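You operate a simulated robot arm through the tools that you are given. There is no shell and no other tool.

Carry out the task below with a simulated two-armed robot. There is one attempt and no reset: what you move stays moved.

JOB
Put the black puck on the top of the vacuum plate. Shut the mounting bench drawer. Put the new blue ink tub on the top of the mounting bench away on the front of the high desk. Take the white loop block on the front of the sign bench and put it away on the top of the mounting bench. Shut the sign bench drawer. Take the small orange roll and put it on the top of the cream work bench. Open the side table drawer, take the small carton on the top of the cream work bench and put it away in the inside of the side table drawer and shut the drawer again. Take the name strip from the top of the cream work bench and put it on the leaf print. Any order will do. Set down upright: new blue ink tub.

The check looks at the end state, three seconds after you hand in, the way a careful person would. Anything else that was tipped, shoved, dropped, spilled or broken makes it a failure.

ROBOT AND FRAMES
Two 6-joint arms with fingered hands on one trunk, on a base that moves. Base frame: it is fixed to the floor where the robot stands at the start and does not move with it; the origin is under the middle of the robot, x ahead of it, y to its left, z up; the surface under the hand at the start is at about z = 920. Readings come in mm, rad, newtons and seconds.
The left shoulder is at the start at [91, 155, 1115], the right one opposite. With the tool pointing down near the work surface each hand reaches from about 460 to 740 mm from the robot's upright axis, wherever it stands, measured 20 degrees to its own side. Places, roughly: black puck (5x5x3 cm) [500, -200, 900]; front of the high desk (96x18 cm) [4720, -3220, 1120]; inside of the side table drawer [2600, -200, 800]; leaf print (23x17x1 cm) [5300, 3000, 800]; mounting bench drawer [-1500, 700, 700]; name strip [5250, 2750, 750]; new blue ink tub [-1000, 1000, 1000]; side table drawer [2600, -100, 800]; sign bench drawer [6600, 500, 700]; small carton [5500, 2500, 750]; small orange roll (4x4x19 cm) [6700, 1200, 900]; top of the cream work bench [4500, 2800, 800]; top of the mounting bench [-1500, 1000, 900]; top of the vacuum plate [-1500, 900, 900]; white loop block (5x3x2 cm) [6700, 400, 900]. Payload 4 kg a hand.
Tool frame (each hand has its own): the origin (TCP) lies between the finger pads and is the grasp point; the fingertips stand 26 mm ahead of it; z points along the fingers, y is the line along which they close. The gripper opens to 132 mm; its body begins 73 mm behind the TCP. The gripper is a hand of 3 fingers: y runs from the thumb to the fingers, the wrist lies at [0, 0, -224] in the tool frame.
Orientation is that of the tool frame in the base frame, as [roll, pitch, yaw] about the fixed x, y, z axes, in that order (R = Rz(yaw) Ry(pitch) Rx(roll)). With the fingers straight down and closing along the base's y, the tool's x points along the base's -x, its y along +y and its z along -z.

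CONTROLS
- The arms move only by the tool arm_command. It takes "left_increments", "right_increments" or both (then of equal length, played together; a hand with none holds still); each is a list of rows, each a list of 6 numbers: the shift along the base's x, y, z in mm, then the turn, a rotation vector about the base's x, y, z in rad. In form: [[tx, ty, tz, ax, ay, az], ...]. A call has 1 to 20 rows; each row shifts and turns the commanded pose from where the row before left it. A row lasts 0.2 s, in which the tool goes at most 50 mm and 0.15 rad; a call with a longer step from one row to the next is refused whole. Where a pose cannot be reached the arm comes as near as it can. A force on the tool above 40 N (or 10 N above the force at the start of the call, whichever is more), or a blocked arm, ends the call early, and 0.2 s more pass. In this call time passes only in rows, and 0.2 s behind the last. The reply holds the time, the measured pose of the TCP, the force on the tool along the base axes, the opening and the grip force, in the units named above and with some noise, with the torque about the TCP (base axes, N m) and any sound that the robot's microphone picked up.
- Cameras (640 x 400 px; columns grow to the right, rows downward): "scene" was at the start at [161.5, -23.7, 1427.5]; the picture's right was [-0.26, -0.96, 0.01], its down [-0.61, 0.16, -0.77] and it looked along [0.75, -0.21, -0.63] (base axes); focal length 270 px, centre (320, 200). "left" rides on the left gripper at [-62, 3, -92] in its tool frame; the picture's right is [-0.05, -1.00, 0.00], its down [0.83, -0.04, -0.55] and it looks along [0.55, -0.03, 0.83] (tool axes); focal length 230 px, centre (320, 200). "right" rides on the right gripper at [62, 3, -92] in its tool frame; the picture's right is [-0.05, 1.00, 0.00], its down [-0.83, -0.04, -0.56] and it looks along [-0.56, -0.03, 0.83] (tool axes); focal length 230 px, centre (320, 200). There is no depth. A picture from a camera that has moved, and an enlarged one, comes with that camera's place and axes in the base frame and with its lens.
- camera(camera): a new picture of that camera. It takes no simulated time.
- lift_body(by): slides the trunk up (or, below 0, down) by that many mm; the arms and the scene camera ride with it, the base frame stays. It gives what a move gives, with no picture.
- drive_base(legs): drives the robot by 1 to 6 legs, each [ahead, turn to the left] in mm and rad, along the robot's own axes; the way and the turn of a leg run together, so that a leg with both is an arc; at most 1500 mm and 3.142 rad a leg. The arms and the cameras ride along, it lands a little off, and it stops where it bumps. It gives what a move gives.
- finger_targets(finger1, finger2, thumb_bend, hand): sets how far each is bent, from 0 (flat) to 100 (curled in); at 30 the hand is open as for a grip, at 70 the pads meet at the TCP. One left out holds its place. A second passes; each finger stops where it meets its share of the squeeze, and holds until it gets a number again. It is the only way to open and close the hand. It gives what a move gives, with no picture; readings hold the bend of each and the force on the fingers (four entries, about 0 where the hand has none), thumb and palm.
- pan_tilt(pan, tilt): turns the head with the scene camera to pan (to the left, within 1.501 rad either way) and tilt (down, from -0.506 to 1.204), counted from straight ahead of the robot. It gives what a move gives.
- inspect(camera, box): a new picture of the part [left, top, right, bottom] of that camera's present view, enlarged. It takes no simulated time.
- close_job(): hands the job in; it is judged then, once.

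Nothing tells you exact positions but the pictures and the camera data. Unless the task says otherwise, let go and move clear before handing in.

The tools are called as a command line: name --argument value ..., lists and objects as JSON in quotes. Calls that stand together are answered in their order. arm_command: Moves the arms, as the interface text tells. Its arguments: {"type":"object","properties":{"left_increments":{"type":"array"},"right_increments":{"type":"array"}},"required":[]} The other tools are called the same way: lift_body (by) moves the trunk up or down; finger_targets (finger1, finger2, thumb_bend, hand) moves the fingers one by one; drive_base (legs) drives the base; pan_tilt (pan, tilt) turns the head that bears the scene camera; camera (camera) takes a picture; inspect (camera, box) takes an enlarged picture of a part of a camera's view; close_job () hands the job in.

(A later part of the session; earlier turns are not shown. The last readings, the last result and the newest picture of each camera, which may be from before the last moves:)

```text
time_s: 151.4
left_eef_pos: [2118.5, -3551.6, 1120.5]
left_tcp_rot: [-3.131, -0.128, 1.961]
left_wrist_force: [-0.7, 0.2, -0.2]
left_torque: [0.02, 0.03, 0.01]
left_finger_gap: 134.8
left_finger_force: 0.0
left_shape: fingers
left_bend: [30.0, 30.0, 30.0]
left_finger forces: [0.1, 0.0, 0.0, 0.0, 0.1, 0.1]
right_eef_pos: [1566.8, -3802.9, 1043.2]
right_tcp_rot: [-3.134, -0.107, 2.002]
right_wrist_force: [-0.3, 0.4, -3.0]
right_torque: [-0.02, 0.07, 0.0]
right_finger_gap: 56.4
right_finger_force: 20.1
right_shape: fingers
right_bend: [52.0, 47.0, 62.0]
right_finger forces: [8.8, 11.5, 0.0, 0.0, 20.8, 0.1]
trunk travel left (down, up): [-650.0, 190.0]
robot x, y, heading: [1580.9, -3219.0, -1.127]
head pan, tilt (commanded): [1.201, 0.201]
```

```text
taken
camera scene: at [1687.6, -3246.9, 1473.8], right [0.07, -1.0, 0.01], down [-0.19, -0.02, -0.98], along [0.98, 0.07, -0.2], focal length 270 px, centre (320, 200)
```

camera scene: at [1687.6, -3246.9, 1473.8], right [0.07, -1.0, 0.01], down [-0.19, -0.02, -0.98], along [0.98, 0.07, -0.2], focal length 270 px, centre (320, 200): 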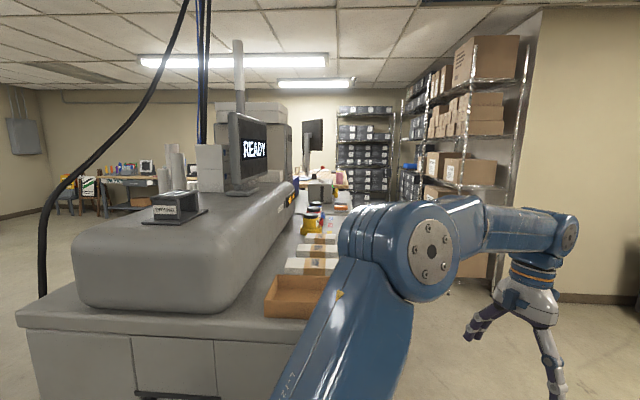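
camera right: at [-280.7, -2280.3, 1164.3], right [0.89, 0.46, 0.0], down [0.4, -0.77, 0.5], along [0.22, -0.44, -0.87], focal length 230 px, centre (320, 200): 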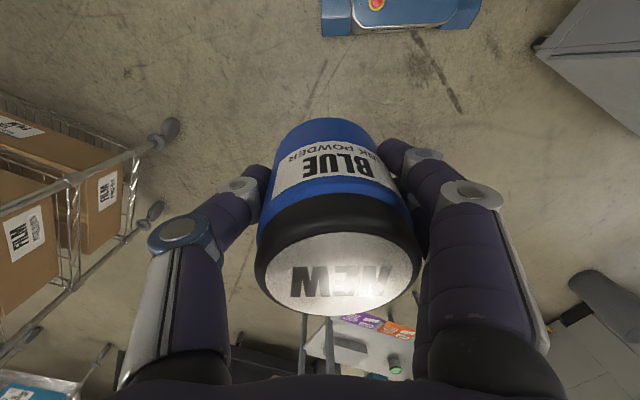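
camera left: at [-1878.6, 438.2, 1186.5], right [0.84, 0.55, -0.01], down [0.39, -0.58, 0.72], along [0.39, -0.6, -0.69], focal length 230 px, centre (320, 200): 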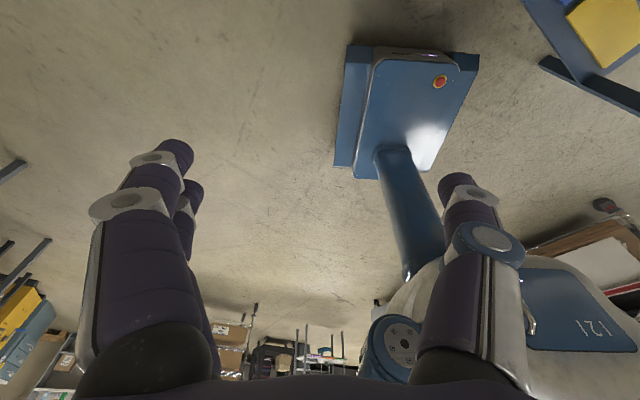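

The base was blocked by something — possibly the yellow floor device by the grey machine. I look down-left to see it before moving anywhere.

pan_tilt --pan 0.5 --tilt 1.1

camera --camera "scene"

camera --camera "left"

camera --camera "right"

```text
time_s: 152.6
left_eef_pos: [2121.4, -3554.6, 1121.1]
left_tcp_rot: [-3.132, -0.13, 1.963]
left_wrist_force: [-0.4, 0.0, 0.3]
left_torque: [0.0, -0.01, -0.04]
left_finger_gap: 134.6
left_finger_force: 0.2
left_shape: fingers
left_bend: [30.0, 30.0, 30.0]
left_finger forces: [0.0, 0.0, 0.0, 0.0, 0.0, 0.0]
right_eef_pos: [1568.2, -3807.1, 1041.9]
right_tcp_rot: [-3.134, -0.111, 2.003]
right_wrist_force: [-0.1, 0.5, -3.5]
right_torque: [0.03, 0.02, 0.0]
right_finger_gap: 56.4
right_finger_force: 20.3
right_shape: fingers
right_bend: [52.0, 47.0, 62.0]
right_finger forces: [8.7, 11.4, 0.1, 0.0, 20.8, 0.0]
trunk travel left (down, up): [-650.0, 190.0]
robot x, y, heading: [1579.5, -3220.0, -1.125]
head pan, tilt (commanded): [0.499, 1.1]
```

```text
taken
camera scene: at [1656.9, -3315.4, 1396.7], right [-0.59, -0.81, 0.0], down [-0.72, 0.53, -0.45], along [0.37, -0.26, -0.89], focal length 270 px, centre (320, 200)
```

scene: 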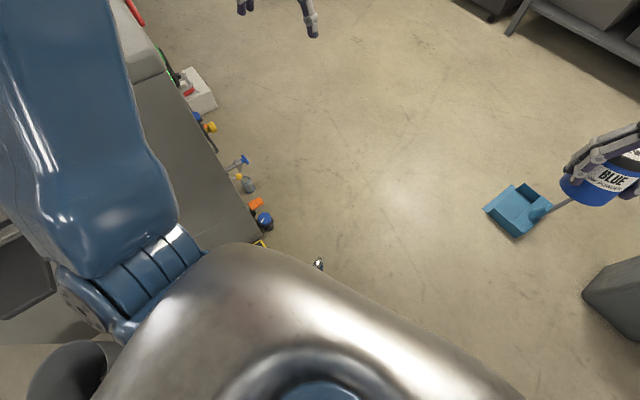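

```text
taken
camera left: at [2153.2, -3621.0, 1203.0], right [-0.9, -0.43, 0.0], down [-0.32, 0.68, 0.66], along [-0.29, 0.59, -0.75], focal length 230 px, centre (320, 200)
```

left: 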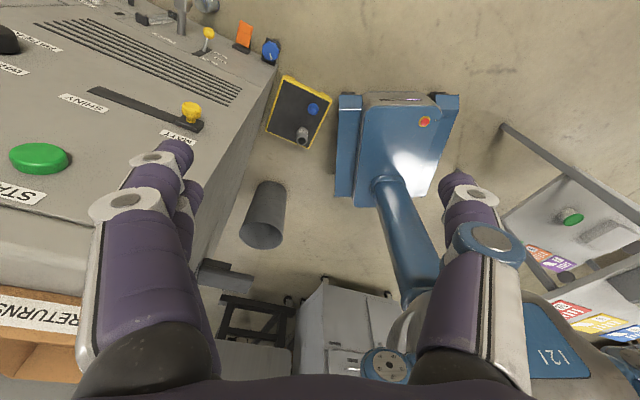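

```text
taken
camera right: at [1550.0, -3758.9, 1139.2], right [0.93, 0.37, -0.01], down [0.34, -0.82, 0.46], along [0.16, -0.43, -0.89], focal length 230 px, centre (320, 200)
```

right: 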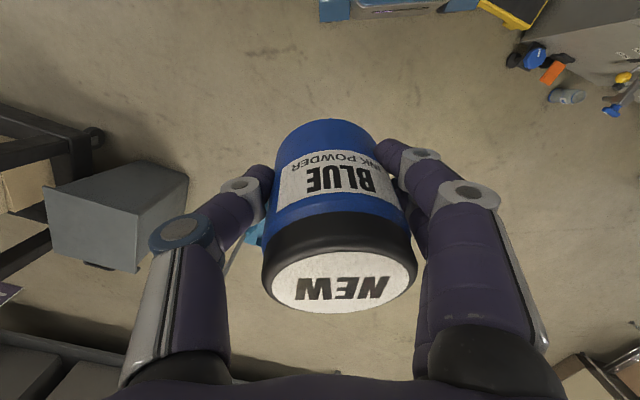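

The base's left front corner seems to have just touched the yellow foot switch at about (2035, -3185). I check the direction of the high desk once more before re-routing away from that switch.

pan_tilt --pan 1.2 --tilt 0.2

inspect --camera "scene" --box '[260, 110, 420, 270]'

inspect --camera "left" --box '[220, 30, 480, 230]'

```text
time_s: 153.8
left_eef_pos: [2118.1, -3550.7, 1122.6]
left_tcp_rot: [-3.132, -0.126, 1.961]
left_wrist_force: [0.0, -0.7, 0.2]
left_torque: [0.02, -0.01, 0.0]
left_finger_gap: 134.6
left_finger_force: 0.0
left_shape: fingers
left_bend: [30.0, 30.0, 30.0]
left_finger forces: [0.0, 0.1, 0.1, 0.1, 0.0, 0.1]
right_eef_pos: [1565.7, -3803.1, 1043.2]
right_tcp_rot: [-3.134, -0.108, 2.002]
right_wrist_force: [0.0, 0.2, -3.8]
right_torque: [0.03, 0.07, 0.0]
right_finger_gap: 56.6
right_finger_force: 20.4
right_shape: fingers
right_bend: [52.0, 47.0, 62.0]
right_finger forces: [8.8, 11.5, 0.1, 0.0, 20.8, 0.0]
trunk travel left (down, up): [-650.0, 190.0]
robot x, y, heading: [1575.9, -3220.1, -1.127]
head pan, tilt (commanded): [1.201, 0.201]
```

```text
2.50 times, centred on (340, 190) of scene
camera zoom: at [1697.8, -3270.1, 1472.3], right [0.07, -1.0, -0.01], down [-0.2, -0.01, -0.98], along [0.98, 0.07, -0.2], focal length 676 px, centre (270, 225)
```

zoom: 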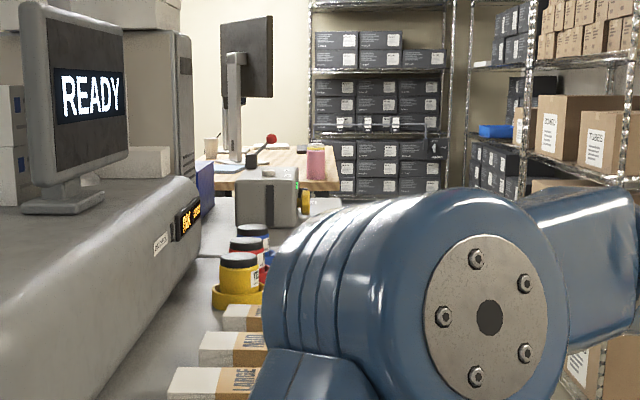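

```text
2.00 times, centred on (350, 130) of left
camera zoom: at [2151.1, -3616.7, 1206.1], right [-0.9, -0.43, 0.0], down [-0.32, 0.68, 0.66], along [-0.28, 0.59, -0.76], focal length 460 px, centre (260, 340)
```

zoom: 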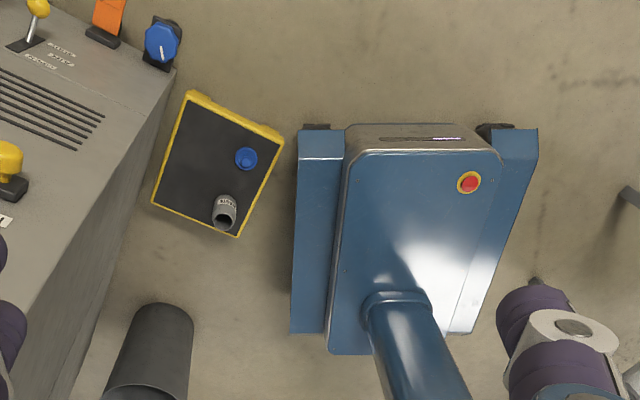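

The high desk is the wooden-topped desk behind the grey machine. I steer right, away from the foot switch, drive on to y≈-3950, then turn to face +x.

drive_base --legs '[[0, -0.27]]'

camera --camera "left"

```text
time_s: 155.1
left_eef_pos: [2011.3, -3681.5, 1123.8]
left_tcp_rot: [-3.132, -0.124, 1.693]
left_wrist_force: [-0.3, -0.1, 0.6]
left_torque: [0.03, -0.06, -0.04]
left_finger_gap: 134.6
left_finger_force: 0.0
left_shape: fingers
left_bend: [30.0, 30.0, 30.0]
left_finger forces: [0.0, 0.0, 0.0, 0.0, 0.1, 0.1]
right_eef_pos: [1410.9, -3777.0, 1044.4]
right_tcp_rot: [-3.136, -0.108, 1.738]
right_wrist_force: [-0.6, 0.6, -3.5]
right_torque: [0.02, -0.03, -0.02]
right_finger_gap: 56.1
right_finger_force: 19.8
right_shape: fingers
right_bend: [52.0, 47.0, 62.0]
right_finger forces: [8.3, 11.3, 0.0, 0.0, 20.3, 0.0]
trunk travel left (down, up): [-650.0, 190.0]
robot x, y, heading: [1584.1, -3218.4, -1.395]
head pan, tilt (commanded): [1.201, 0.201]
```

```text
taken
camera left: at [2024.5, -3753.4, 1207.3], right [-0.98, -0.17, 0.0], down [-0.13, 0.75, 0.65], along [-0.12, 0.64, -0.76], focal length 230 px, centre (320, 200)
```

left: 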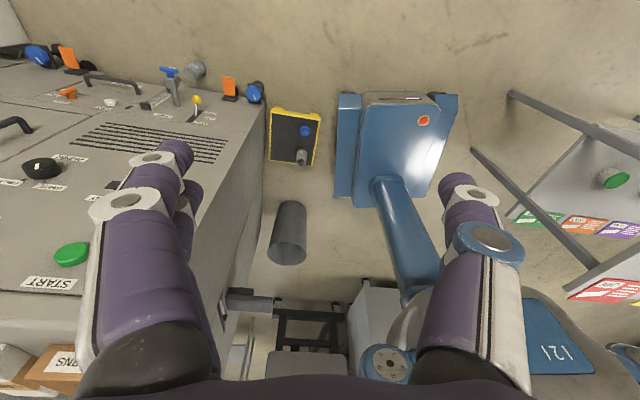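

The foot switch now has clear distance from the base and looks undisturbed. I drive on forward and then turn left to face +x.

drive_base --legs '[[740, 0], [0, 1.39]]'

pan_tilt --pan 0.2 --tilt 0.3

camera --camera "scene"

camera --camera "right"

```text
time_s: 162.8
left_eef_pos: [2225.5, -3606.2, 1132.1]
left_tcp_rot: [-3.133, -0.109, 3.083]
left_wrist_force: [0.4, 0.3, -0.6]
left_torque: [0.0, -0.03, -0.03]
left_finger_gap: 134.3
left_finger_force: 0.0
left_shape: fingers
left_bend: [30.0, 30.0, 30.0]
left_finger forces: [0.0, 0.0, 0.0, 0.1, 0.0, 0.0]
right_eef_pos: [2215.2, -4213.7, 1052.0]
right_tcp_rot: [-3.134, -0.094, 3.127]
right_wrist_force: [0.3, 0.2, -2.9]
right_torque: [-0.03, 0.08, 0.0]
right_finger_gap: 53.4
right_finger_force: 17.0
right_shape: fingers
right_bend: [54.0, 47.0, 62.0]
right_finger forces: [6.9, 10.5, 0.0, 0.0, 16.2, 0.0]
trunk travel left (down, up): [-650.0, 190.0]
robot x, y, heading: [1709.5, -3958.4, -0.009]
head pan, tilt (commanded): [1.201, 0.201]
```

```text
time_s: 164.1
left_eef_pos: [2206.6, -3604.8, 1140.3]
left_tcp_rot: [-3.131, -0.088, 3.08]
left_wrist_force: [0.1, 0.8, 0.5]
left_torque: [0.0, 0.03, 0.01]
left_finger_gap: 134.2
left_finger_force: 0.0
left_shape: fingers
left_bend: [30.0, 30.0, 30.0]
left_finger forces: [0.0, 0.0, 0.0, 0.1, 0.0, 0.1]
right_eef_pos: [2195.2, -4211.7, 1061.1]
right_tcp_rot: [-3.131, -0.073, 3.128]
right_wrist_force: [0.6, 0.2, 0.0]
right_torque: [-0.02, 0.02, -0.02]
right_finger_gap: 10.9
right_finger_force: 0.0
right_shape: fingers
right_bend: [64.0, 61.0, 72.0]
right_finger forces: [0.1, 0.1, 0.1, 0.0, 0.0, 0.0]
trunk travel left (down, up): [-650.0, 190.0]
robot x, y, heading: [1716.6, -3957.8, -0.012]
head pan, tilt (commanded): [0.201, 0.3]
```

```text
taken
camera scene: at [1881.6, -3940.7, 1460.8], right [0.19, -0.98, 0.0], down [-0.31, -0.06, -0.95], along [0.93, 0.18, -0.31], focal length 270 px, centre (320, 200)
```

scene: 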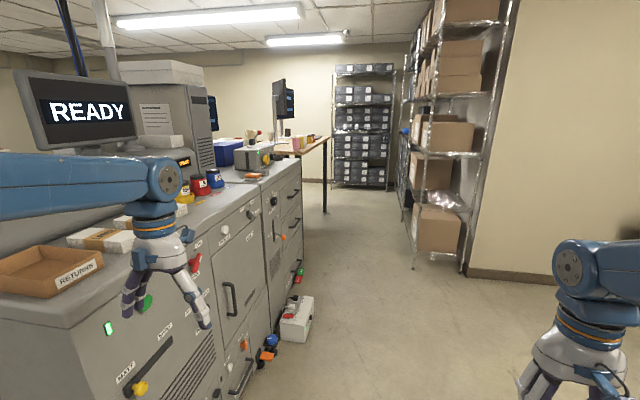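

```text
taken
camera right: at [2141.1, -4206.8, 1156.2], right [0.06, 1.0, -0.01], down [0.87, -0.05, 0.49], along [0.49, -0.04, -0.87], focal length 230 px, centre (320, 200)
```

right: 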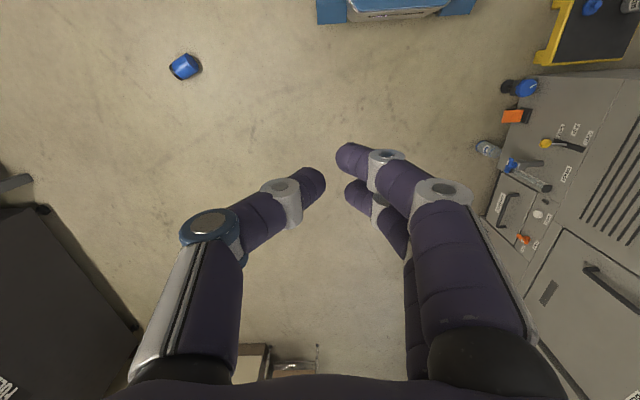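

The tub has slipped out of the right hand on the way and lies on the floor near (2094, -4790). I look at it closely to see whether it is intact and pick it up again.

pan_tilt --pan -1.0 --tilt 0.7

camera --camera "scene"

inspect --camera "right" --box '[130, 20, 250, 110]'

```text
time_s: 165.4
left_eef_pos: [2205.5, -3604.7, 1139.8]
left_tcp_rot: [-3.133, -0.089, 3.08]
left_wrist_force: [-0.3, -0.5, 0.8]
left_torque: [0.03, 0.0, 0.04]
left_finger_gap: 134.5
left_finger_force: 0.1
left_shape: fingers
left_bend: [30.0, 30.0, 30.0]
left_finger forces: [0.0, 0.1, 0.0, 0.1, 0.0, 0.0]
right_eef_pos: [2195.1, -4211.3, 1060.3]
right_tcp_rot: [-3.132, -0.072, 3.128]
right_wrist_force: [0.3, 0.0, 0.3]
right_torque: [-0.01, 0.02, -0.01]
right_finger_gap: 11.1
right_finger_force: 0.0
right_shape: fingers
right_bend: [64.0, 61.0, 72.0]
right_finger forces: [0.0, 0.1, 0.0, 0.1, 0.1, 0.0]
trunk travel left (down, up): [-650.0, 190.0]
robot x, y, heading: [1709.4, -3956.4, -0.006]
head pan, tilt (commanded): [-1.0, 0.7]
```

```text
taken
camera scene: at [1834.8, -4031.2, 1425.5], right [-0.85, -0.53, 0.02], down [-0.36, 0.54, -0.76], along [0.4, -0.65, -0.65], focal length 270 px, centre (320, 200)
```

scene: 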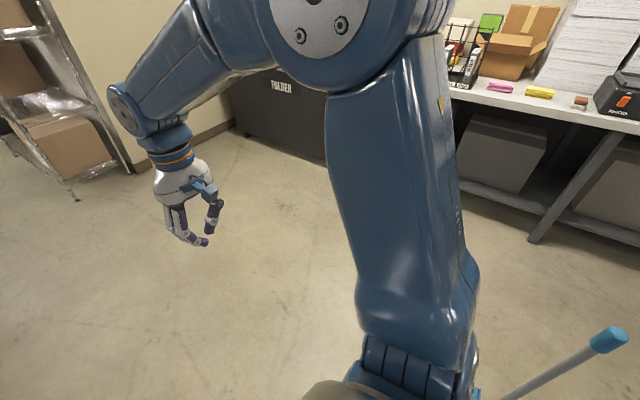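

```text
4.44 times, centred on (190, 65) of right
camera zoom: at [2141.2, -4207.4, 1156.0], right [0.06, 1.0, -0.01], down [0.87, -0.05, 0.49], along [0.49, -0.04, -0.87], focal length 1022 px, centre (898, 800)
```

zoom: 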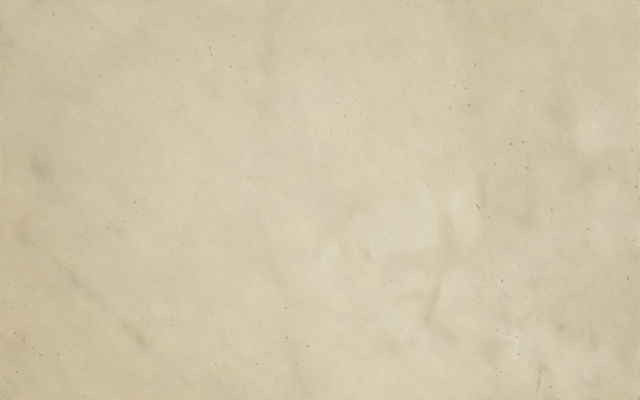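

The tub is rolling. I look for it with both cameras.

camera --camera "right"

pan_tilt --pan -1.5 --tilt 0.6

camera --camera "scene"

camera --camera "right"

```text
taken
camera right: at [2141.2, -4207.4, 1156.0], right [0.06, 1.0, -0.01], down [0.87, -0.05, 0.49], along [0.49, -0.04, -0.87], focal length 230 px, centre (320, 200)
```

right: 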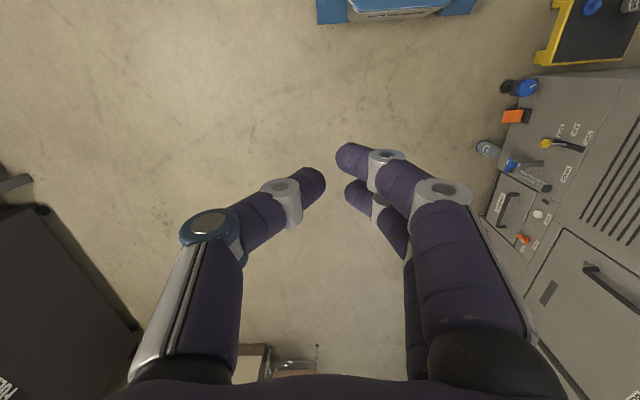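

```text
time_s: 166.4
left_eef_pos: [2205.6, -3606.1, 1139.8]
left_tcp_rot: [-3.132, -0.09, 3.081]
left_wrist_force: [0.6, -0.3, -0.5]
left_torque: [-0.01, 0.02, -0.04]
left_finger_gap: 134.7
left_finger_force: 0.1
left_shape: fingers
left_bend: [30.0, 30.0, 30.0]
left_finger forces: [0.1, 0.0, 0.1, 0.0, 0.0, 0.0]
right_eef_pos: [2194.8, -4212.4, 1061.0]
right_tcp_rot: [-3.134, -0.073, 3.128]
right_wrist_force: [-0.9, 0.3, 0.7]
right_torque: [0.01, 0.01, -0.03]
right_finger_gap: 11.2
right_finger_force: 0.0
right_shape: fingers
right_bend: [64.0, 61.0, 72.0]
right_finger forces: [0.1, 0.0, 0.0, 0.0, 0.0, 0.1]
trunk travel left (down, up): [-650.0, 190.0]
robot x, y, heading: [1712.3, -3956.3, -0.006]
head pan, tilt (commanded): [-1.499, 0.6]
```

```text
taken
camera scene: at [1795.3, -4047.6, 1434.9], right [-1.0, -0.06, 0.02], down [-0.05, 0.56, -0.82], along [0.04, -0.82, -0.57], focal length 270 px, centre (320, 200)
```

scene: 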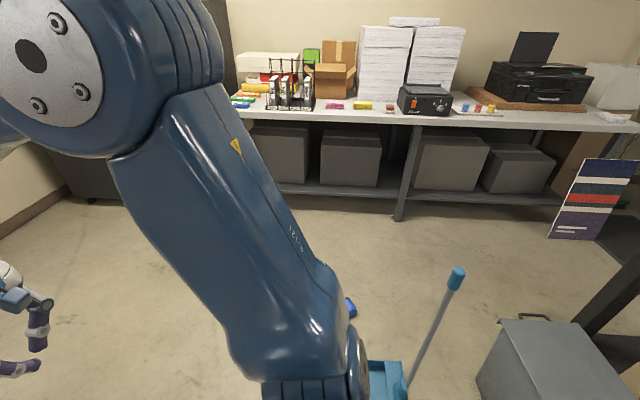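

```text
taken
camera right: at [2141.2, -4207.4, 1156.1], right [0.06, 1.0, -0.01], down [0.87, -0.05, 0.49], along [0.49, -0.04, -0.87], focal length 230 px, centre (320, 200)
```

right: 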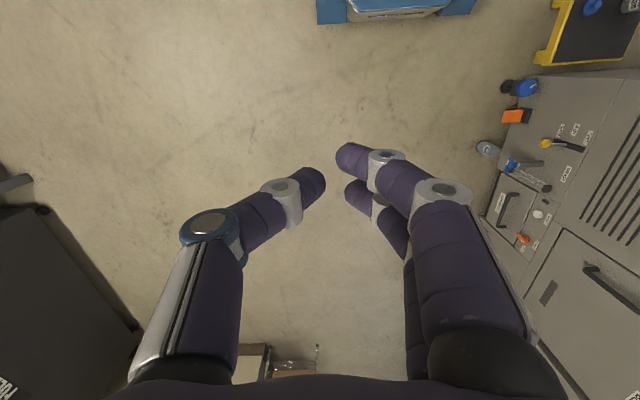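

pan_tilt --pan -1.5 --tilt 0.75

camera --camera "scene"

drive_base --legs '[[0, -0.8]]'

camera --camera "scene"

```text
time_s: 167.1
left_eef_pos: [2206.3, -3605.6, 1139.9]
left_tcp_rot: [-3.133, -0.09, 3.079]
left_wrist_force: [0.4, 0.1, 0.3]
left_torque: [0.01, -0.01, -0.02]
left_finger_gap: 134.4
left_finger_force: 0.0
left_shape: fingers
left_bend: [30.0, 30.0, 30.0]
left_finger forces: [0.1, 0.1, 0.0, 0.0, 0.0, 0.0]
right_eef_pos: [2194.6, -4213.0, 1061.2]
right_tcp_rot: [-3.133, -0.072, 3.128]
right_wrist_force: [0.4, 0.1, -0.2]
right_torque: [0.01, 0.01, 0.0]
right_finger_gap: 11.2
right_finger_force: 0.0
right_shape: fingers
right_bend: [64.0, 61.0, 72.0]
right_finger forces: [0.0, 0.0, 0.1, 0.0, 0.0, 0.0]
trunk travel left (down, up): [-650.0, 190.0]
robot x, y, heading: [1710.8, -3956.1, -0.005]
head pan, tilt (commanded): [-1.499, 0.75]
```

```text
taken
camera scene: at [1794.5, -4042.1, 1422.1], right [-1.0, -0.06, 0.02], down [-0.06, 0.68, -0.73], along [0.03, -0.73, -0.68], focal length 270 px, centre (320, 200)
```

scene: 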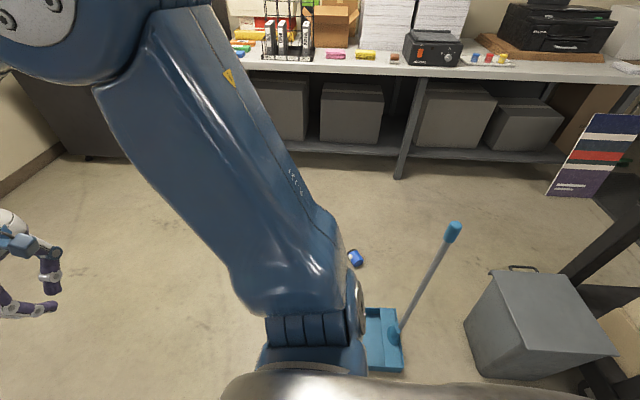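

```text
time_s: 169.8
left_eef_pos: [2307.3, -4072.5, 1140.3]
left_tcp_rot: [-3.132, -0.088, 2.27]
left_wrist_force: [-0.4, 1.0, -0.1]
left_torque: [0.01, 0.02, 0.05]
left_finger_gap: 134.2
left_finger_force: 0.1
left_shape: fingers
left_bend: [30.0, 30.0, 30.0]
left_finger forces: [0.1, 0.0, 0.0, 0.0, 0.0, 0.1]
right_eef_pos: [1862.5, -4483.7, 1061.6]
right_tcp_rot: [-3.134, -0.072, 2.32]
right_wrist_force: [1.2, -0.3, 0.1]
right_torque: [0.02, 0.02, -0.01]
right_finger_gap: 11.0
right_finger_force: 0.1
right_shape: fingers
right_bend: [64.0, 61.0, 72.0]
right_finger forces: [0.1, 0.0, 0.0, 0.0, 0.0, 0.0]
trunk travel left (down, up): [-650.0, 190.0]
robot x, y, heading: [1712.2, -3955.0, -0.819]
head pan, tilt (commanded): [-1.499, 0.75]
```

```text
taken
camera scene: at [1712.5, -4072.4, 1422.0], right [-0.73, 0.68, 0.02], down [0.45, 0.51, -0.73], along [-0.51, -0.53, -0.68], focal length 270 px, centre (320, 200)
```

scene: 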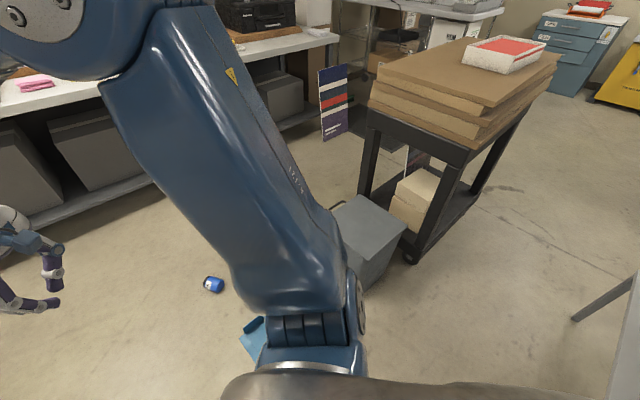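

The tub has come to rest at about (1595, -5040), lying on its side. I zoom in on it.

inspect --camera "scene" --box '[170, 250, 260, 310]'

camera --camera "right"

```text
6.67 times, centred on (215, 280) of scene
camera zoom: at [1712.5, -4072.4, 1422.0], right [-0.73, 0.68, 0.02], down [0.45, 0.51, -0.73], along [-0.51, -0.53, -0.68], focal length 1802 px, centre (1020, -333)
```

zoom: 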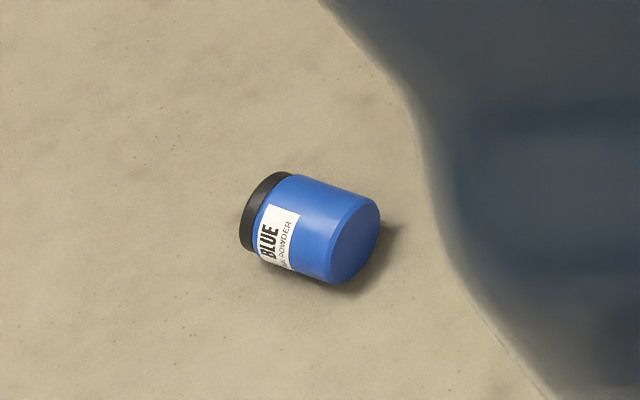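

```text
taken
camera right: at [1827.3, -4441.3, 1156.0], right [0.77, 0.64, -0.01], down [0.56, -0.66, 0.49], along [0.31, -0.38, -0.87], focal length 230 px, centre (320, 200)
```

right: 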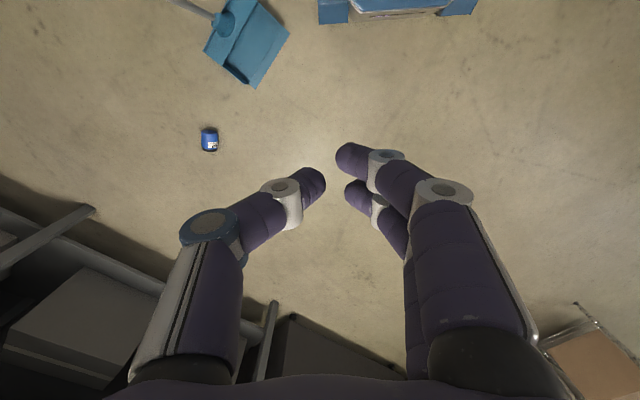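

The tub is intact with its lid on, axis pointing roughly along (0.51, -0.86) toward its cap. I drive round the dustpan to about (2037, -4635) so the right hand can reach the tub on the floor.

drive_base --legs '[[0, -0.305], [754, 0], [0, -0.925]]'

pan_tilt --pan -0.35 --tilt 1.0

camera --camera "scene"

camera --camera "right"

```text
time_s: 177.4
left_eef_pos: [2128.7, -5202.7, 1147.8]
left_tcp_rot: [-3.134, -0.072, 1.031]
left_wrist_force: [-0.4, -0.4, 1.1]
left_torque: [0.01, 0.02, -0.02]
left_finger_gap: 134.5
left_finger_force: 0.1
left_shape: fingers
left_bend: [30.0, 30.0, 30.0]
left_finger forces: [0.0, 0.0, 0.0, 0.0, 0.0, 0.0]
right_eef_pos: [1596.2, -4916.4, 1069.0]
right_tcp_rot: [-3.134, -0.057, 1.082]
right_wrist_force: [0.5, -0.5, -0.5]
right_torque: [0.01, -0.02, -0.01]
right_finger_gap: 10.7
right_finger_force: 0.1
right_shape: fingers
right_bend: [64.0, 61.0, 72.0]
right_finger forces: [0.1, 0.0, 0.0, 0.0, 0.0, 0.0]
trunk travel left (down, up): [-650.0, 190.0]
robot x, y, heading: [2046.6, -4622.7, -2.053]
head pan, tilt (commanded): [-1.499, 0.75]
```

```text
time_s: 178.7
left_eef_pos: [2136.5, -5186.5, 1132.2]
left_tcp_rot: [-3.131, -0.121, 1.029]
left_wrist_force: [0.3, 0.4, 0.5]
left_torque: [0.01, 0.01, 0.01]
left_finger_gap: 134.8
left_finger_force: 0.0
left_shape: fingers
left_bend: [30.0, 30.0, 30.0]
left_finger forces: [0.1, 0.0, 0.0, 0.1, 0.0, 0.1]
right_eef_pos: [1604.3, -4899.9, 1071.1]
right_tcp_rot: [-3.135, -0.052, 1.083]
right_wrist_force: [-0.4, -0.6, 0.9]
right_torque: [-0.02, -0.03, 0.01]
right_finger_gap: 10.6
right_finger_force: 0.2
right_shape: fingers
right_bend: [64.0, 61.0, 72.0]
right_finger forces: [0.0, 0.1, 0.0, 0.0, 0.0, 0.1]
trunk travel left (down, up): [-650.0, 190.0]
robot x, y, heading: [2045.8, -4630.0, -2.058]
head pan, tilt (commanded): [-0.351, 1.0]
```

```text
taken
camera scene: at [1958.4, -4739.7, 1401.8], right [-0.67, 0.74, 0.01], down [0.63, 0.57, -0.53], along [-0.39, -0.35, -0.85], focal length 270 px, centre (320, 200)
```

scene: 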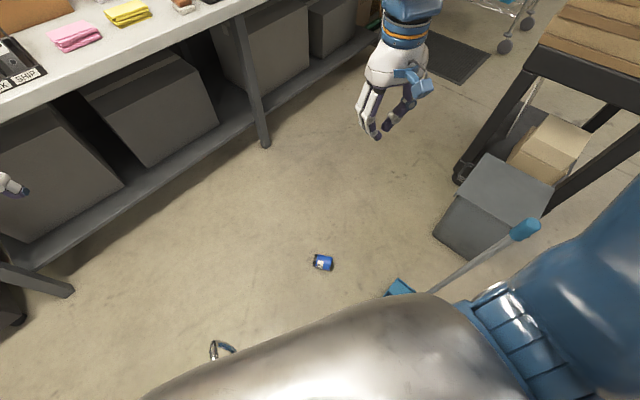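

```text
taken
camera right: at [1634.5, -4851.7, 1165.3], right [0.86, -0.51, -0.01], down [-0.44, -0.74, 0.51], along [-0.27, -0.43, -0.86], focal length 230 px, centre (320, 200)
```

right: 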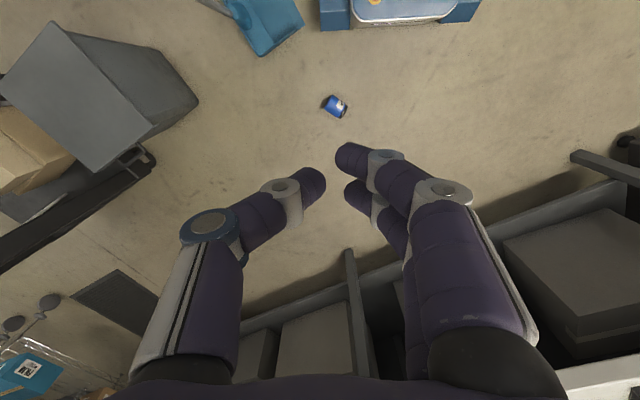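

inspect --camera "scene" --box '[290, 235, 360, 285]'

inspect --camera "right" --box '[300, 80, 370, 130]'

```text
8.00 times, centred on (325, 260) of scene
camera zoom: at [1958.4, -4739.7, 1401.8], right [-0.67, 0.74, 0.01], down [0.63, 0.57, -0.53], along [-0.39, -0.35, -0.85], focal length 2162 px, centre (280, -280)
```

zoom: 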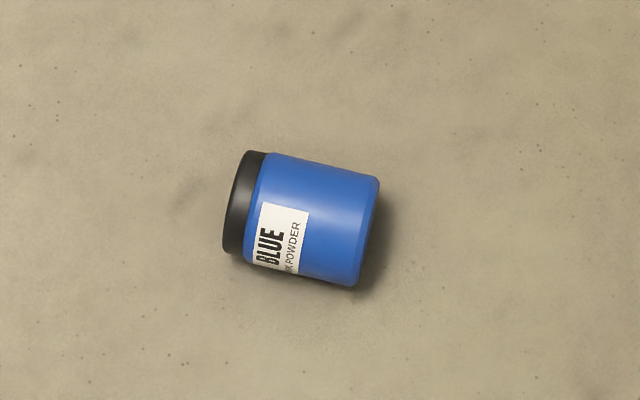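

```text
8.00 times, centred on (335, 105) of right
camera zoom: at [1634.5, -4851.7, 1165.3], right [0.86, -0.51, -0.01], down [-0.44, -0.74, 0.51], along [-0.27, -0.43, -0.86], focal length 1841 px, centre (200, 960)
```

zoom: 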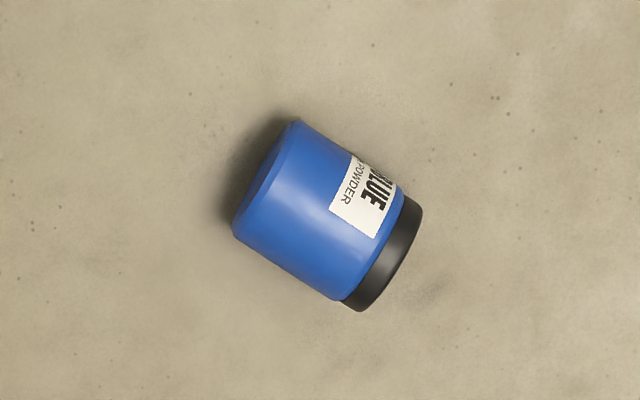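

The tub's centre is at about (1602, -5031), axis along (0.50, -0.87) toward the cap. I open the right hand and lower the trunk fully.

finger_targets --hand "right" --finger1 30 --finger2 30 --thumb_bend 30

lift_body --by -640

camera --camera "right"

camera --camera "scene"

```text
time_s: 179.7
left_eef_pos: [2136.1, -5186.8, 1130.5]
left_tcp_rot: [-3.13, -0.121, 1.03]
left_wrist_force: [0.5, 0.1, -0.2]
left_torque: [0.0, 0.02, 0.0]
left_finger_gap: 134.7
left_finger_force: 0.0
left_shape: fingers
left_bend: [30.0, 30.0, 30.0]
left_finger forces: [0.0, 0.0, 0.0, 0.0, 0.0, 0.0]
right_eef_pos: [1603.6, -4899.7, 1070.1]
right_tcp_rot: [-3.133, -0.054, 1.084]
right_wrist_force: [0.1, -0.2, 1.1]
right_torque: [0.02, 0.01, -0.04]
right_finger_gap: 134.0
right_finger_force: 0.1
right_shape: fingers
right_bend: [30.0, 30.0, 30.0]
right_finger forces: [0.0, 0.0, 0.0, 0.0, 0.1, 0.0]
trunk travel left (down, up): [-650.0, 190.0]
robot x, y, heading: [2047.3, -4628.4, -2.059]
head pan, tilt (commanded): [-0.351, 1.0]
```

```text
refused: -640 is not a number from -400 to 400
```

```text
taken
camera right: at [1634.5, -4852.1, 1165.2], right [0.86, -0.51, -0.01], down [-0.44, -0.74, 0.51], along [-0.27, -0.43, -0.86], focal length 230 px, centre (320, 200)
```

right: 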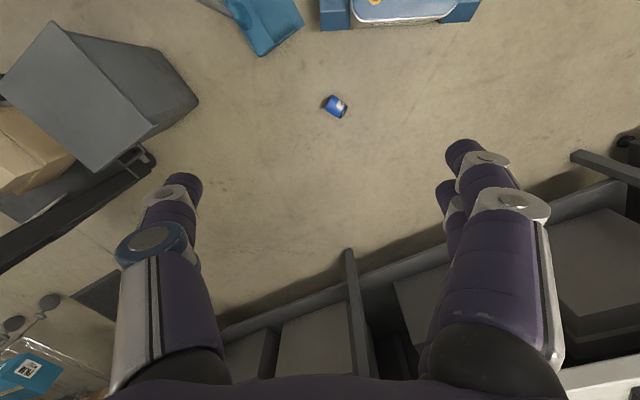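

```text
taken
camera scene: at [1958.5, -4740.2, 1401.8], right [-0.67, 0.74, 0.01], down [0.63, 0.57, -0.53], along [-0.39, -0.35, -0.85], focal length 270 px, centre (320, 200)
```

scene: 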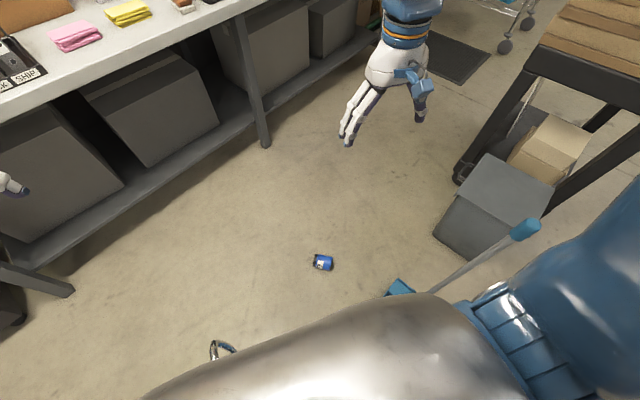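

The lowering is limited to 400 mm per call. I lower in two steps, watching the arm's distance to the dustpan handle.

lift_body --by -330

pan_tilt --pan -0.9 --tilt 0.9

camera --camera "scene"

camera --camera "right"

camera --camera "left"

```text
time_s: 183.0
left_eef_pos: [2137.4, -5187.0, 808.2]
left_tcp_rot: [-3.134, -0.105, 1.03]
left_wrist_force: [-1.1, 0.1, -0.3]
left_torque: [-0.04, 0.04, 0.03]
left_finger_gap: 134.7
left_finger_force: 0.1
left_shape: fingers
left_bend: [30.0, 30.0, 30.0]
left_finger forces: [0.0, 0.0, 0.1, 0.0, 0.0, 0.1]
right_eef_pos: [1604.4, -4899.4, 747.5]
right_tcp_rot: [-3.135, -0.039, 1.082]
right_wrist_force: [0.4, 0.5, -0.1]
right_torque: [0.03, 0.02, 0.02]
right_finger_gap: 133.7
right_finger_force: 0.1
right_shape: fingers
right_bend: [30.0, 30.0, 30.0]
right_finger forces: [0.0, 0.0, 0.0, 0.0, 0.1, 0.0]
trunk travel left (down, up): [-320.0, 520.0]
robot x, y, heading: [2042.6, -4627.6, -2.06]
head pan, tilt (commanded): [-0.351, 1.0]
```

```text
time_s: 184.0
left_eef_pos: [2137.1, -5186.7, 807.3]
left_tcp_rot: [-3.133, -0.104, 1.032]
left_wrist_force: [-0.1, -0.3, 0.0]
left_torque: [-0.01, 0.02, -0.01]
left_finger_gap: 134.9
left_finger_force: 0.1
left_shape: fingers
left_bend: [30.0, 30.0, 30.0]
left_finger forces: [0.0, 0.0, 0.0, 0.0, 0.0, 0.0]
right_eef_pos: [1604.0, -4899.2, 746.7]
right_tcp_rot: [-3.134, -0.039, 1.082]
right_wrist_force: [-0.5, 0.5, 0.1]
right_torque: [0.0, -0.05, 0.0]
right_finger_gap: 134.2
right_finger_force: 0.0
right_shape: fingers
right_bend: [30.0, 30.0, 30.0]
right_finger forces: [0.1, 0.0, 0.1, 0.0, 0.1, 0.1]
trunk travel left (down, up): [-320.0, 520.0]
robot x, y, heading: [2044.6, -4626.3, -2.056]
head pan, tilt (commanded): [-0.901, 0.901]
```

```text
taken
camera scene: at [1939.0, -4702.1, 1079.4], right [-0.18, 0.98, 0.01], down [0.78, 0.15, -0.61], along [-0.6, -0.1, -0.79], focal length 270 px, centre (320, 200)
```

scene: 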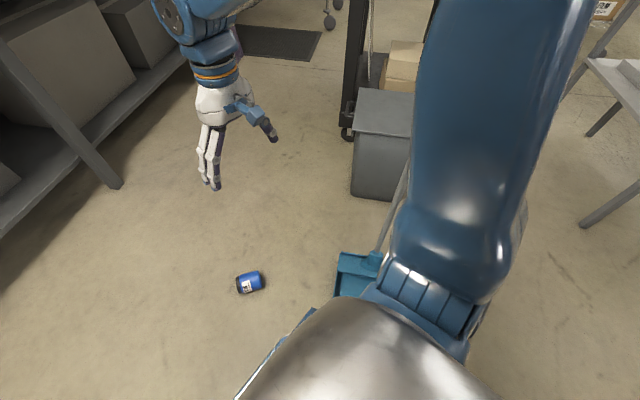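

```text
taken
camera right: at [1635.1, -4851.0, 840.1], right [0.86, -0.51, -0.01], down [-0.43, -0.73, 0.52], along [-0.28, -0.44, -0.85], focal length 230 px, centre (320, 200)
```

right: 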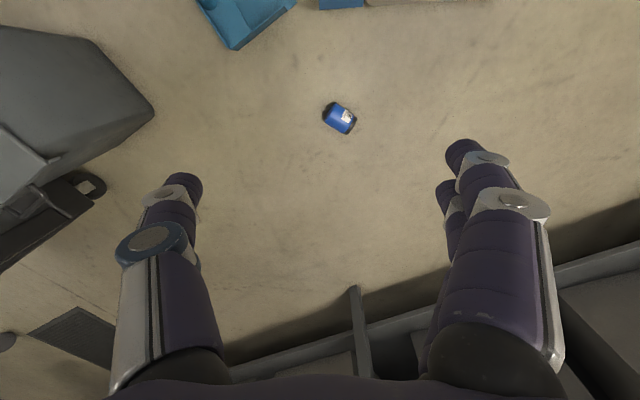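

```text
taken
camera left: at [2104.8, -5249.9, 892.6], right [-0.88, 0.47, 0.0], down [0.36, 0.68, 0.64], along [0.3, 0.57, -0.77], focal length 230 px, centre (320, 200)
```

left: 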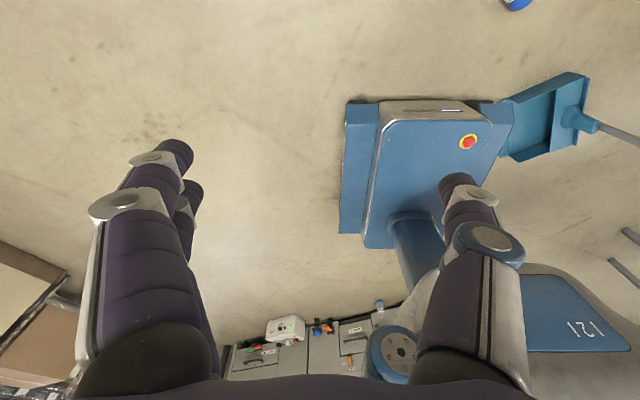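

The dustpan's long handle stands close to the right elbow, so I shift the robot a bit away (to about (2116, -4722), heading -2.25) before lowering further.

drive_base --legs '[[0, 1.126], [120, 0], [0, -1.32]]'

lift_body --by -310

pan_tilt --pan -0.6 --tilt 0.8

camera --camera "scene"

camera --camera "right"

```text
time_s: 191.8
left_eef_pos: [2099.2, -5294.8, 819.0]
left_tcp_rot: [-3.132, -0.089, 0.84]
left_wrist_force: [-0.5, -0.2, -0.3]
left_torque: [-0.01, 0.02, -0.03]
left_finger_gap: 134.8
left_finger_force: 0.0
left_shape: fingers
left_bend: [30.0, 30.0, 30.0]
left_finger forces: [0.0, 0.0, 0.1, 0.0, 0.0, 0.0]
right_eef_pos: [1633.1, -4907.9, 746.9]
right_tcp_rot: [-3.134, -0.037, 0.89]
right_wrist_force: [-0.5, -0.6, 0.2]
right_torque: [-0.01, 0.0, 0.0]
right_finger_gap: 134.2
right_finger_force: 0.2
right_shape: fingers
right_bend: [30.0, 30.0, 30.0]
right_finger forces: [0.1, 0.0, 0.1, 0.0, 0.1, 0.0]
trunk travel left (down, up): [-320.0, 520.0]
robot x, y, heading: [2120.2, -4729.2, -2.25]
head pan, tilt (commanded): [-0.901, 0.901]
```

```text
time_s: 194.8
left_eef_pos: [2107.6, -5283.6, 501.4]
left_tcp_rot: [-3.132, -0.116, 0.839]
left_wrist_force: [0.2, 0.1, 0.5]
left_torque: [-0.02, -0.01, -0.02]
left_finger_gap: 134.7
left_finger_force: 0.1
left_shape: fingers
left_bend: [30.0, 30.0, 30.0]
left_finger forces: [0.0, 0.0, 0.0, 0.0, 0.0, 0.0]
right_eef_pos: [1641.4, -4896.1, 430.6]
right_tcp_rot: [-3.135, -0.059, 0.891]
right_wrist_force: [0.6, 0.5, 0.3]
right_torque: [0.04, 0.03, 0.0]
right_finger_gap: 134.6
right_finger_force: 0.0
right_shape: fingers
right_bend: [30.0, 30.0, 30.0]
right_finger forces: [0.0, 0.0, 0.0, 0.1, 0.1, 0.0]
trunk travel left (down, up): [-10.0, 830.0]
robot x, y, heading: [2122.1, -4723.1, -2.246]
head pan, tilt (commanded): [-0.901, 0.901]
```

```text
time_s: 195.6
left_eef_pos: [2106.9, -5283.7, 501.1]
left_tcp_rot: [-3.131, -0.115, 0.839]
left_wrist_force: [0.9, 0.1, -1.0]
left_torque: [0.01, 0.03, 0.01]
left_finger_gap: 134.7
left_finger_force: 0.1
left_shape: fingers
left_bend: [30.0, 30.0, 30.0]
left_finger forces: [0.1, 0.0, 0.0, 0.1, 0.0, 0.0]
right_eef_pos: [1641.8, -4896.7, 430.1]
right_tcp_rot: [-3.134, -0.061, 0.892]
right_wrist_force: [-0.2, -0.3, -1.2]
right_torque: [0.0, -0.01, -0.02]
right_finger_gap: 134.1
right_finger_force: 0.1
right_shape: fingers
right_bend: [30.0, 30.0, 30.0]
right_finger forces: [0.1, 0.0, 0.1, 0.0, 0.0, 0.0]
trunk travel left (down, up): [-10.0, 830.0]
robot x, y, heading: [2124.2, -4723.5, -2.248]
head pan, tilt (commanded): [-0.6, 0.799]
```

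```text
taken
camera scene: at [2005.2, -4798.7, 777.0], right [-0.29, 0.96, 0.01], down [0.69, 0.22, -0.69], along [-0.66, -0.19, -0.73], focal length 270 px, centre (320, 200)
```

scene: 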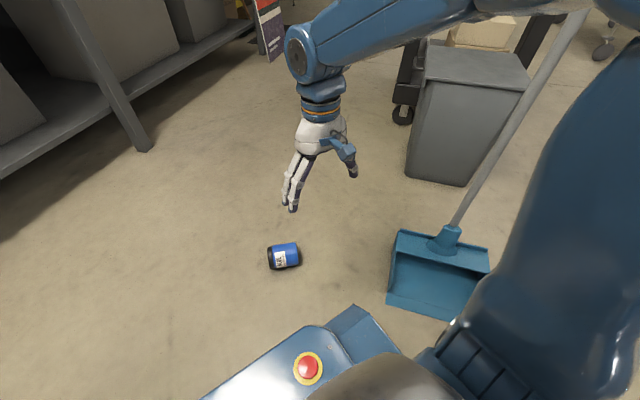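

```text
taken
camera right: at [1681.0, -4855.6, 524.8], right [0.75, -0.67, -0.01], down [-0.57, -0.65, 0.5], along [-0.34, -0.37, -0.86], focal length 230 px, centre (320, 200)
```

right: 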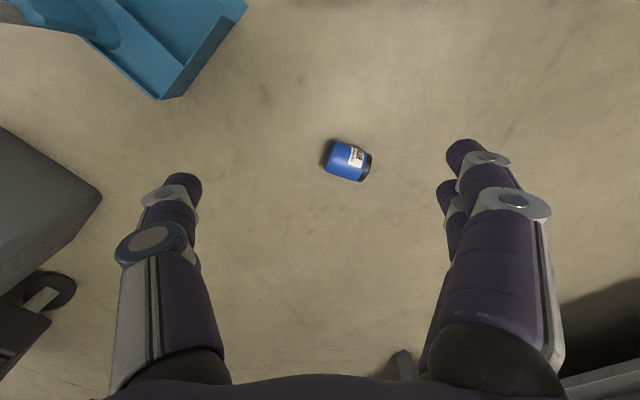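

The tub is at (1603, -5030). I turn the right tool by about 1.2 rad so that its fingers close across the tub, while coming down toward it.

arm_command --right_increments '[[0, -10, -10, -0.047, 0.038, 0], [-4, -16, -25, 0, 0, 0.15], [-4, -16, -25, 0, 0, 0.15], [-4, -16, -25, 0, 0, 0.15], [-5, -16, -25, 0, 0, 0.15], [-5, -16, -25, 0, 0, 0.15], [-5, -16, -25, 0, 0, 0.15], [-5, -16, -25, 0, 0, 0.15], [-5, -16, -25, 0, 0, 0.147]]'

camera --camera "right"

camera --camera "scene"

```text
time_s: 197.6
left_eef_pos: [2107.5, -5283.5, 500.3]
left_tcp_rot: [-3.131, -0.115, 0.84]
left_wrist_force: [0.7, -0.8, 0.0]
left_torque: [-0.03, -0.01, -0.01]
left_finger_gap: 134.4
left_finger_force: 0.0
left_shape: fingers
left_bend: [30.0, 30.0, 30.0]
left_finger forces: [0.0, 0.0, 0.0, 0.1, 0.1, 0.0]
right_eef_pos: [1597.0, -5046.1, 228.1]
right_tcp_rot: [-3.135, 0.042, 2.091]
right_wrist_force: [0.0, 0.9, -0.2]
right_torque: [-0.01, -0.01, 0.01]
right_finger_gap: 134.6
right_finger_force: 0.0
right_shape: fingers
right_bend: [30.0, 30.0, 30.0]
right_finger forces: [0.0, 0.0, 0.1, 0.1, 0.0, 0.0]
right hand out of reach, approached as far as the arm can: row 1
trunk travel left (down, up): [-10.0, 830.0]
robot x, y, heading: [2119.4, -4725.4, -2.254]
head pan, tilt (commanded): [-0.6, 0.799]
```

```text
taken
camera right: at [1568.5, -4986.9, 316.5], right [0.89, 0.45, 0.0], down [0.37, -0.72, 0.59], along [0.26, -0.53, -0.81], focal length 230 px, centre (320, 200)
```

right: 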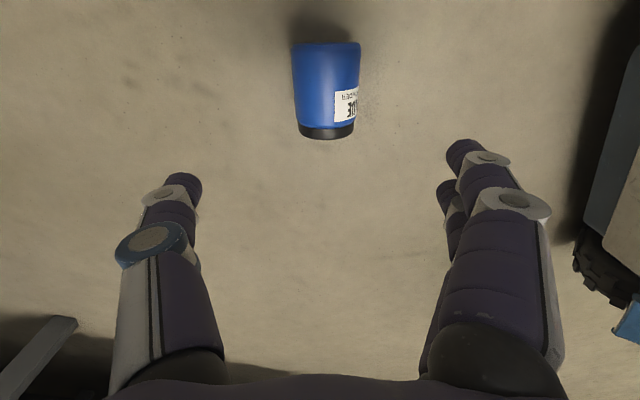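

```text
taken
camera scene: at [2005.2, -4798.8, 777.0], right [-0.29, 0.96, 0.01], down [0.69, 0.22, -0.69], along [-0.66, -0.19, -0.73], focal length 270 px, centre (320, 200)
```

scene: 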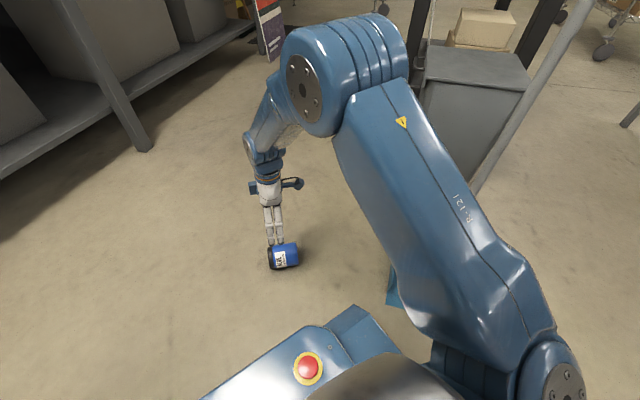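

Tool orientation across the tub is right. Now I tilt the tool 0.45 rad toward the cap side (so the tub can later be set down upright) and centre over it.

arm_command --right_increments '[[1, 2, -10, 0.1065, 0.0606, 0], [1, 2, -10, 0.1065, 0.0606, 0], [1, 2, -10, 0.1065, 0.0606, 0], [1, 3, -10, 0.1065, 0.0606, 0], [0, 0, 0, 0, 0, 0]]'

camera --camera "right"

camera --camera "scene"

```text
time_s: 198.8
left_eef_pos: [2107.9, -5284.7, 499.7]
left_tcp_rot: [-3.131, -0.115, 0.84]
left_wrist_force: [0.6, 0.2, -1.1]
left_torque: [-0.02, 0.0, 0.02]
left_finger_gap: 134.5
left_finger_force: 0.0
left_shape: fingers
left_bend: [30.0, 30.0, 30.0]
left_finger forces: [0.1, 0.0, 0.1, 0.0, 0.1, 0.1]
right_eef_pos: [1601.1, -5036.2, 188.3]
right_tcp_rot: [-3.134, -0.452, 2.089]
right_wrist_force: [-0.9, 0.6, -0.3]
right_torque: [-0.02, -0.02, -0.02]
right_finger_gap: 134.4
right_finger_force: 0.1
right_shape: fingers
right_bend: [30.0, 30.0, 30.0]
right_finger forces: [0.0, 0.0, 0.0, 0.0, 0.1, 0.0]
trunk travel left (down, up): [-10.0, 830.0]
robot x, y, heading: [2120.9, -4722.7, -2.252]
head pan, tilt (commanded): [-0.6, 0.799]
```

```text
taken
camera right: at [1597.5, -5021.9, 297.2], right [0.89, 0.46, -0.03], down [0.46, -0.88, 0.14], along [0.04, -0.14, -0.99], focal length 230 px, centre (320, 200)
```

right: 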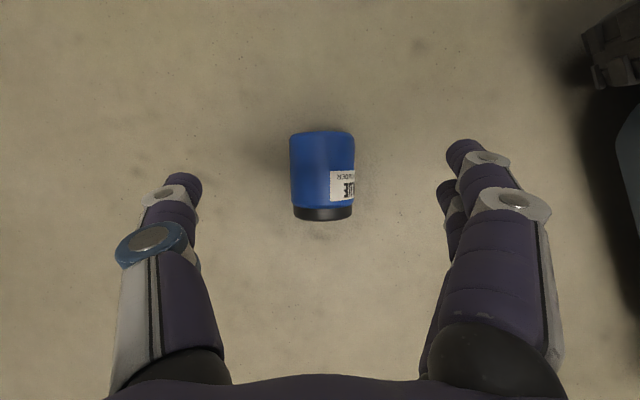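

```text
taken
camera scene: at [2005.1, -4798.9, 777.0], right [-0.29, 0.96, 0.01], down [0.69, 0.22, -0.69], along [-0.66, -0.19, -0.73], focal length 270 px, centre (320, 200)
```

scene: 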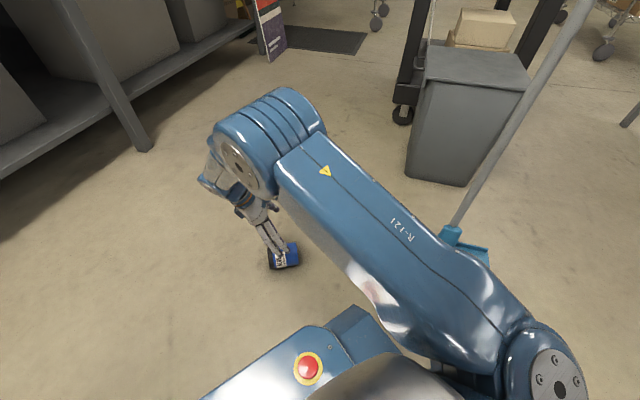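

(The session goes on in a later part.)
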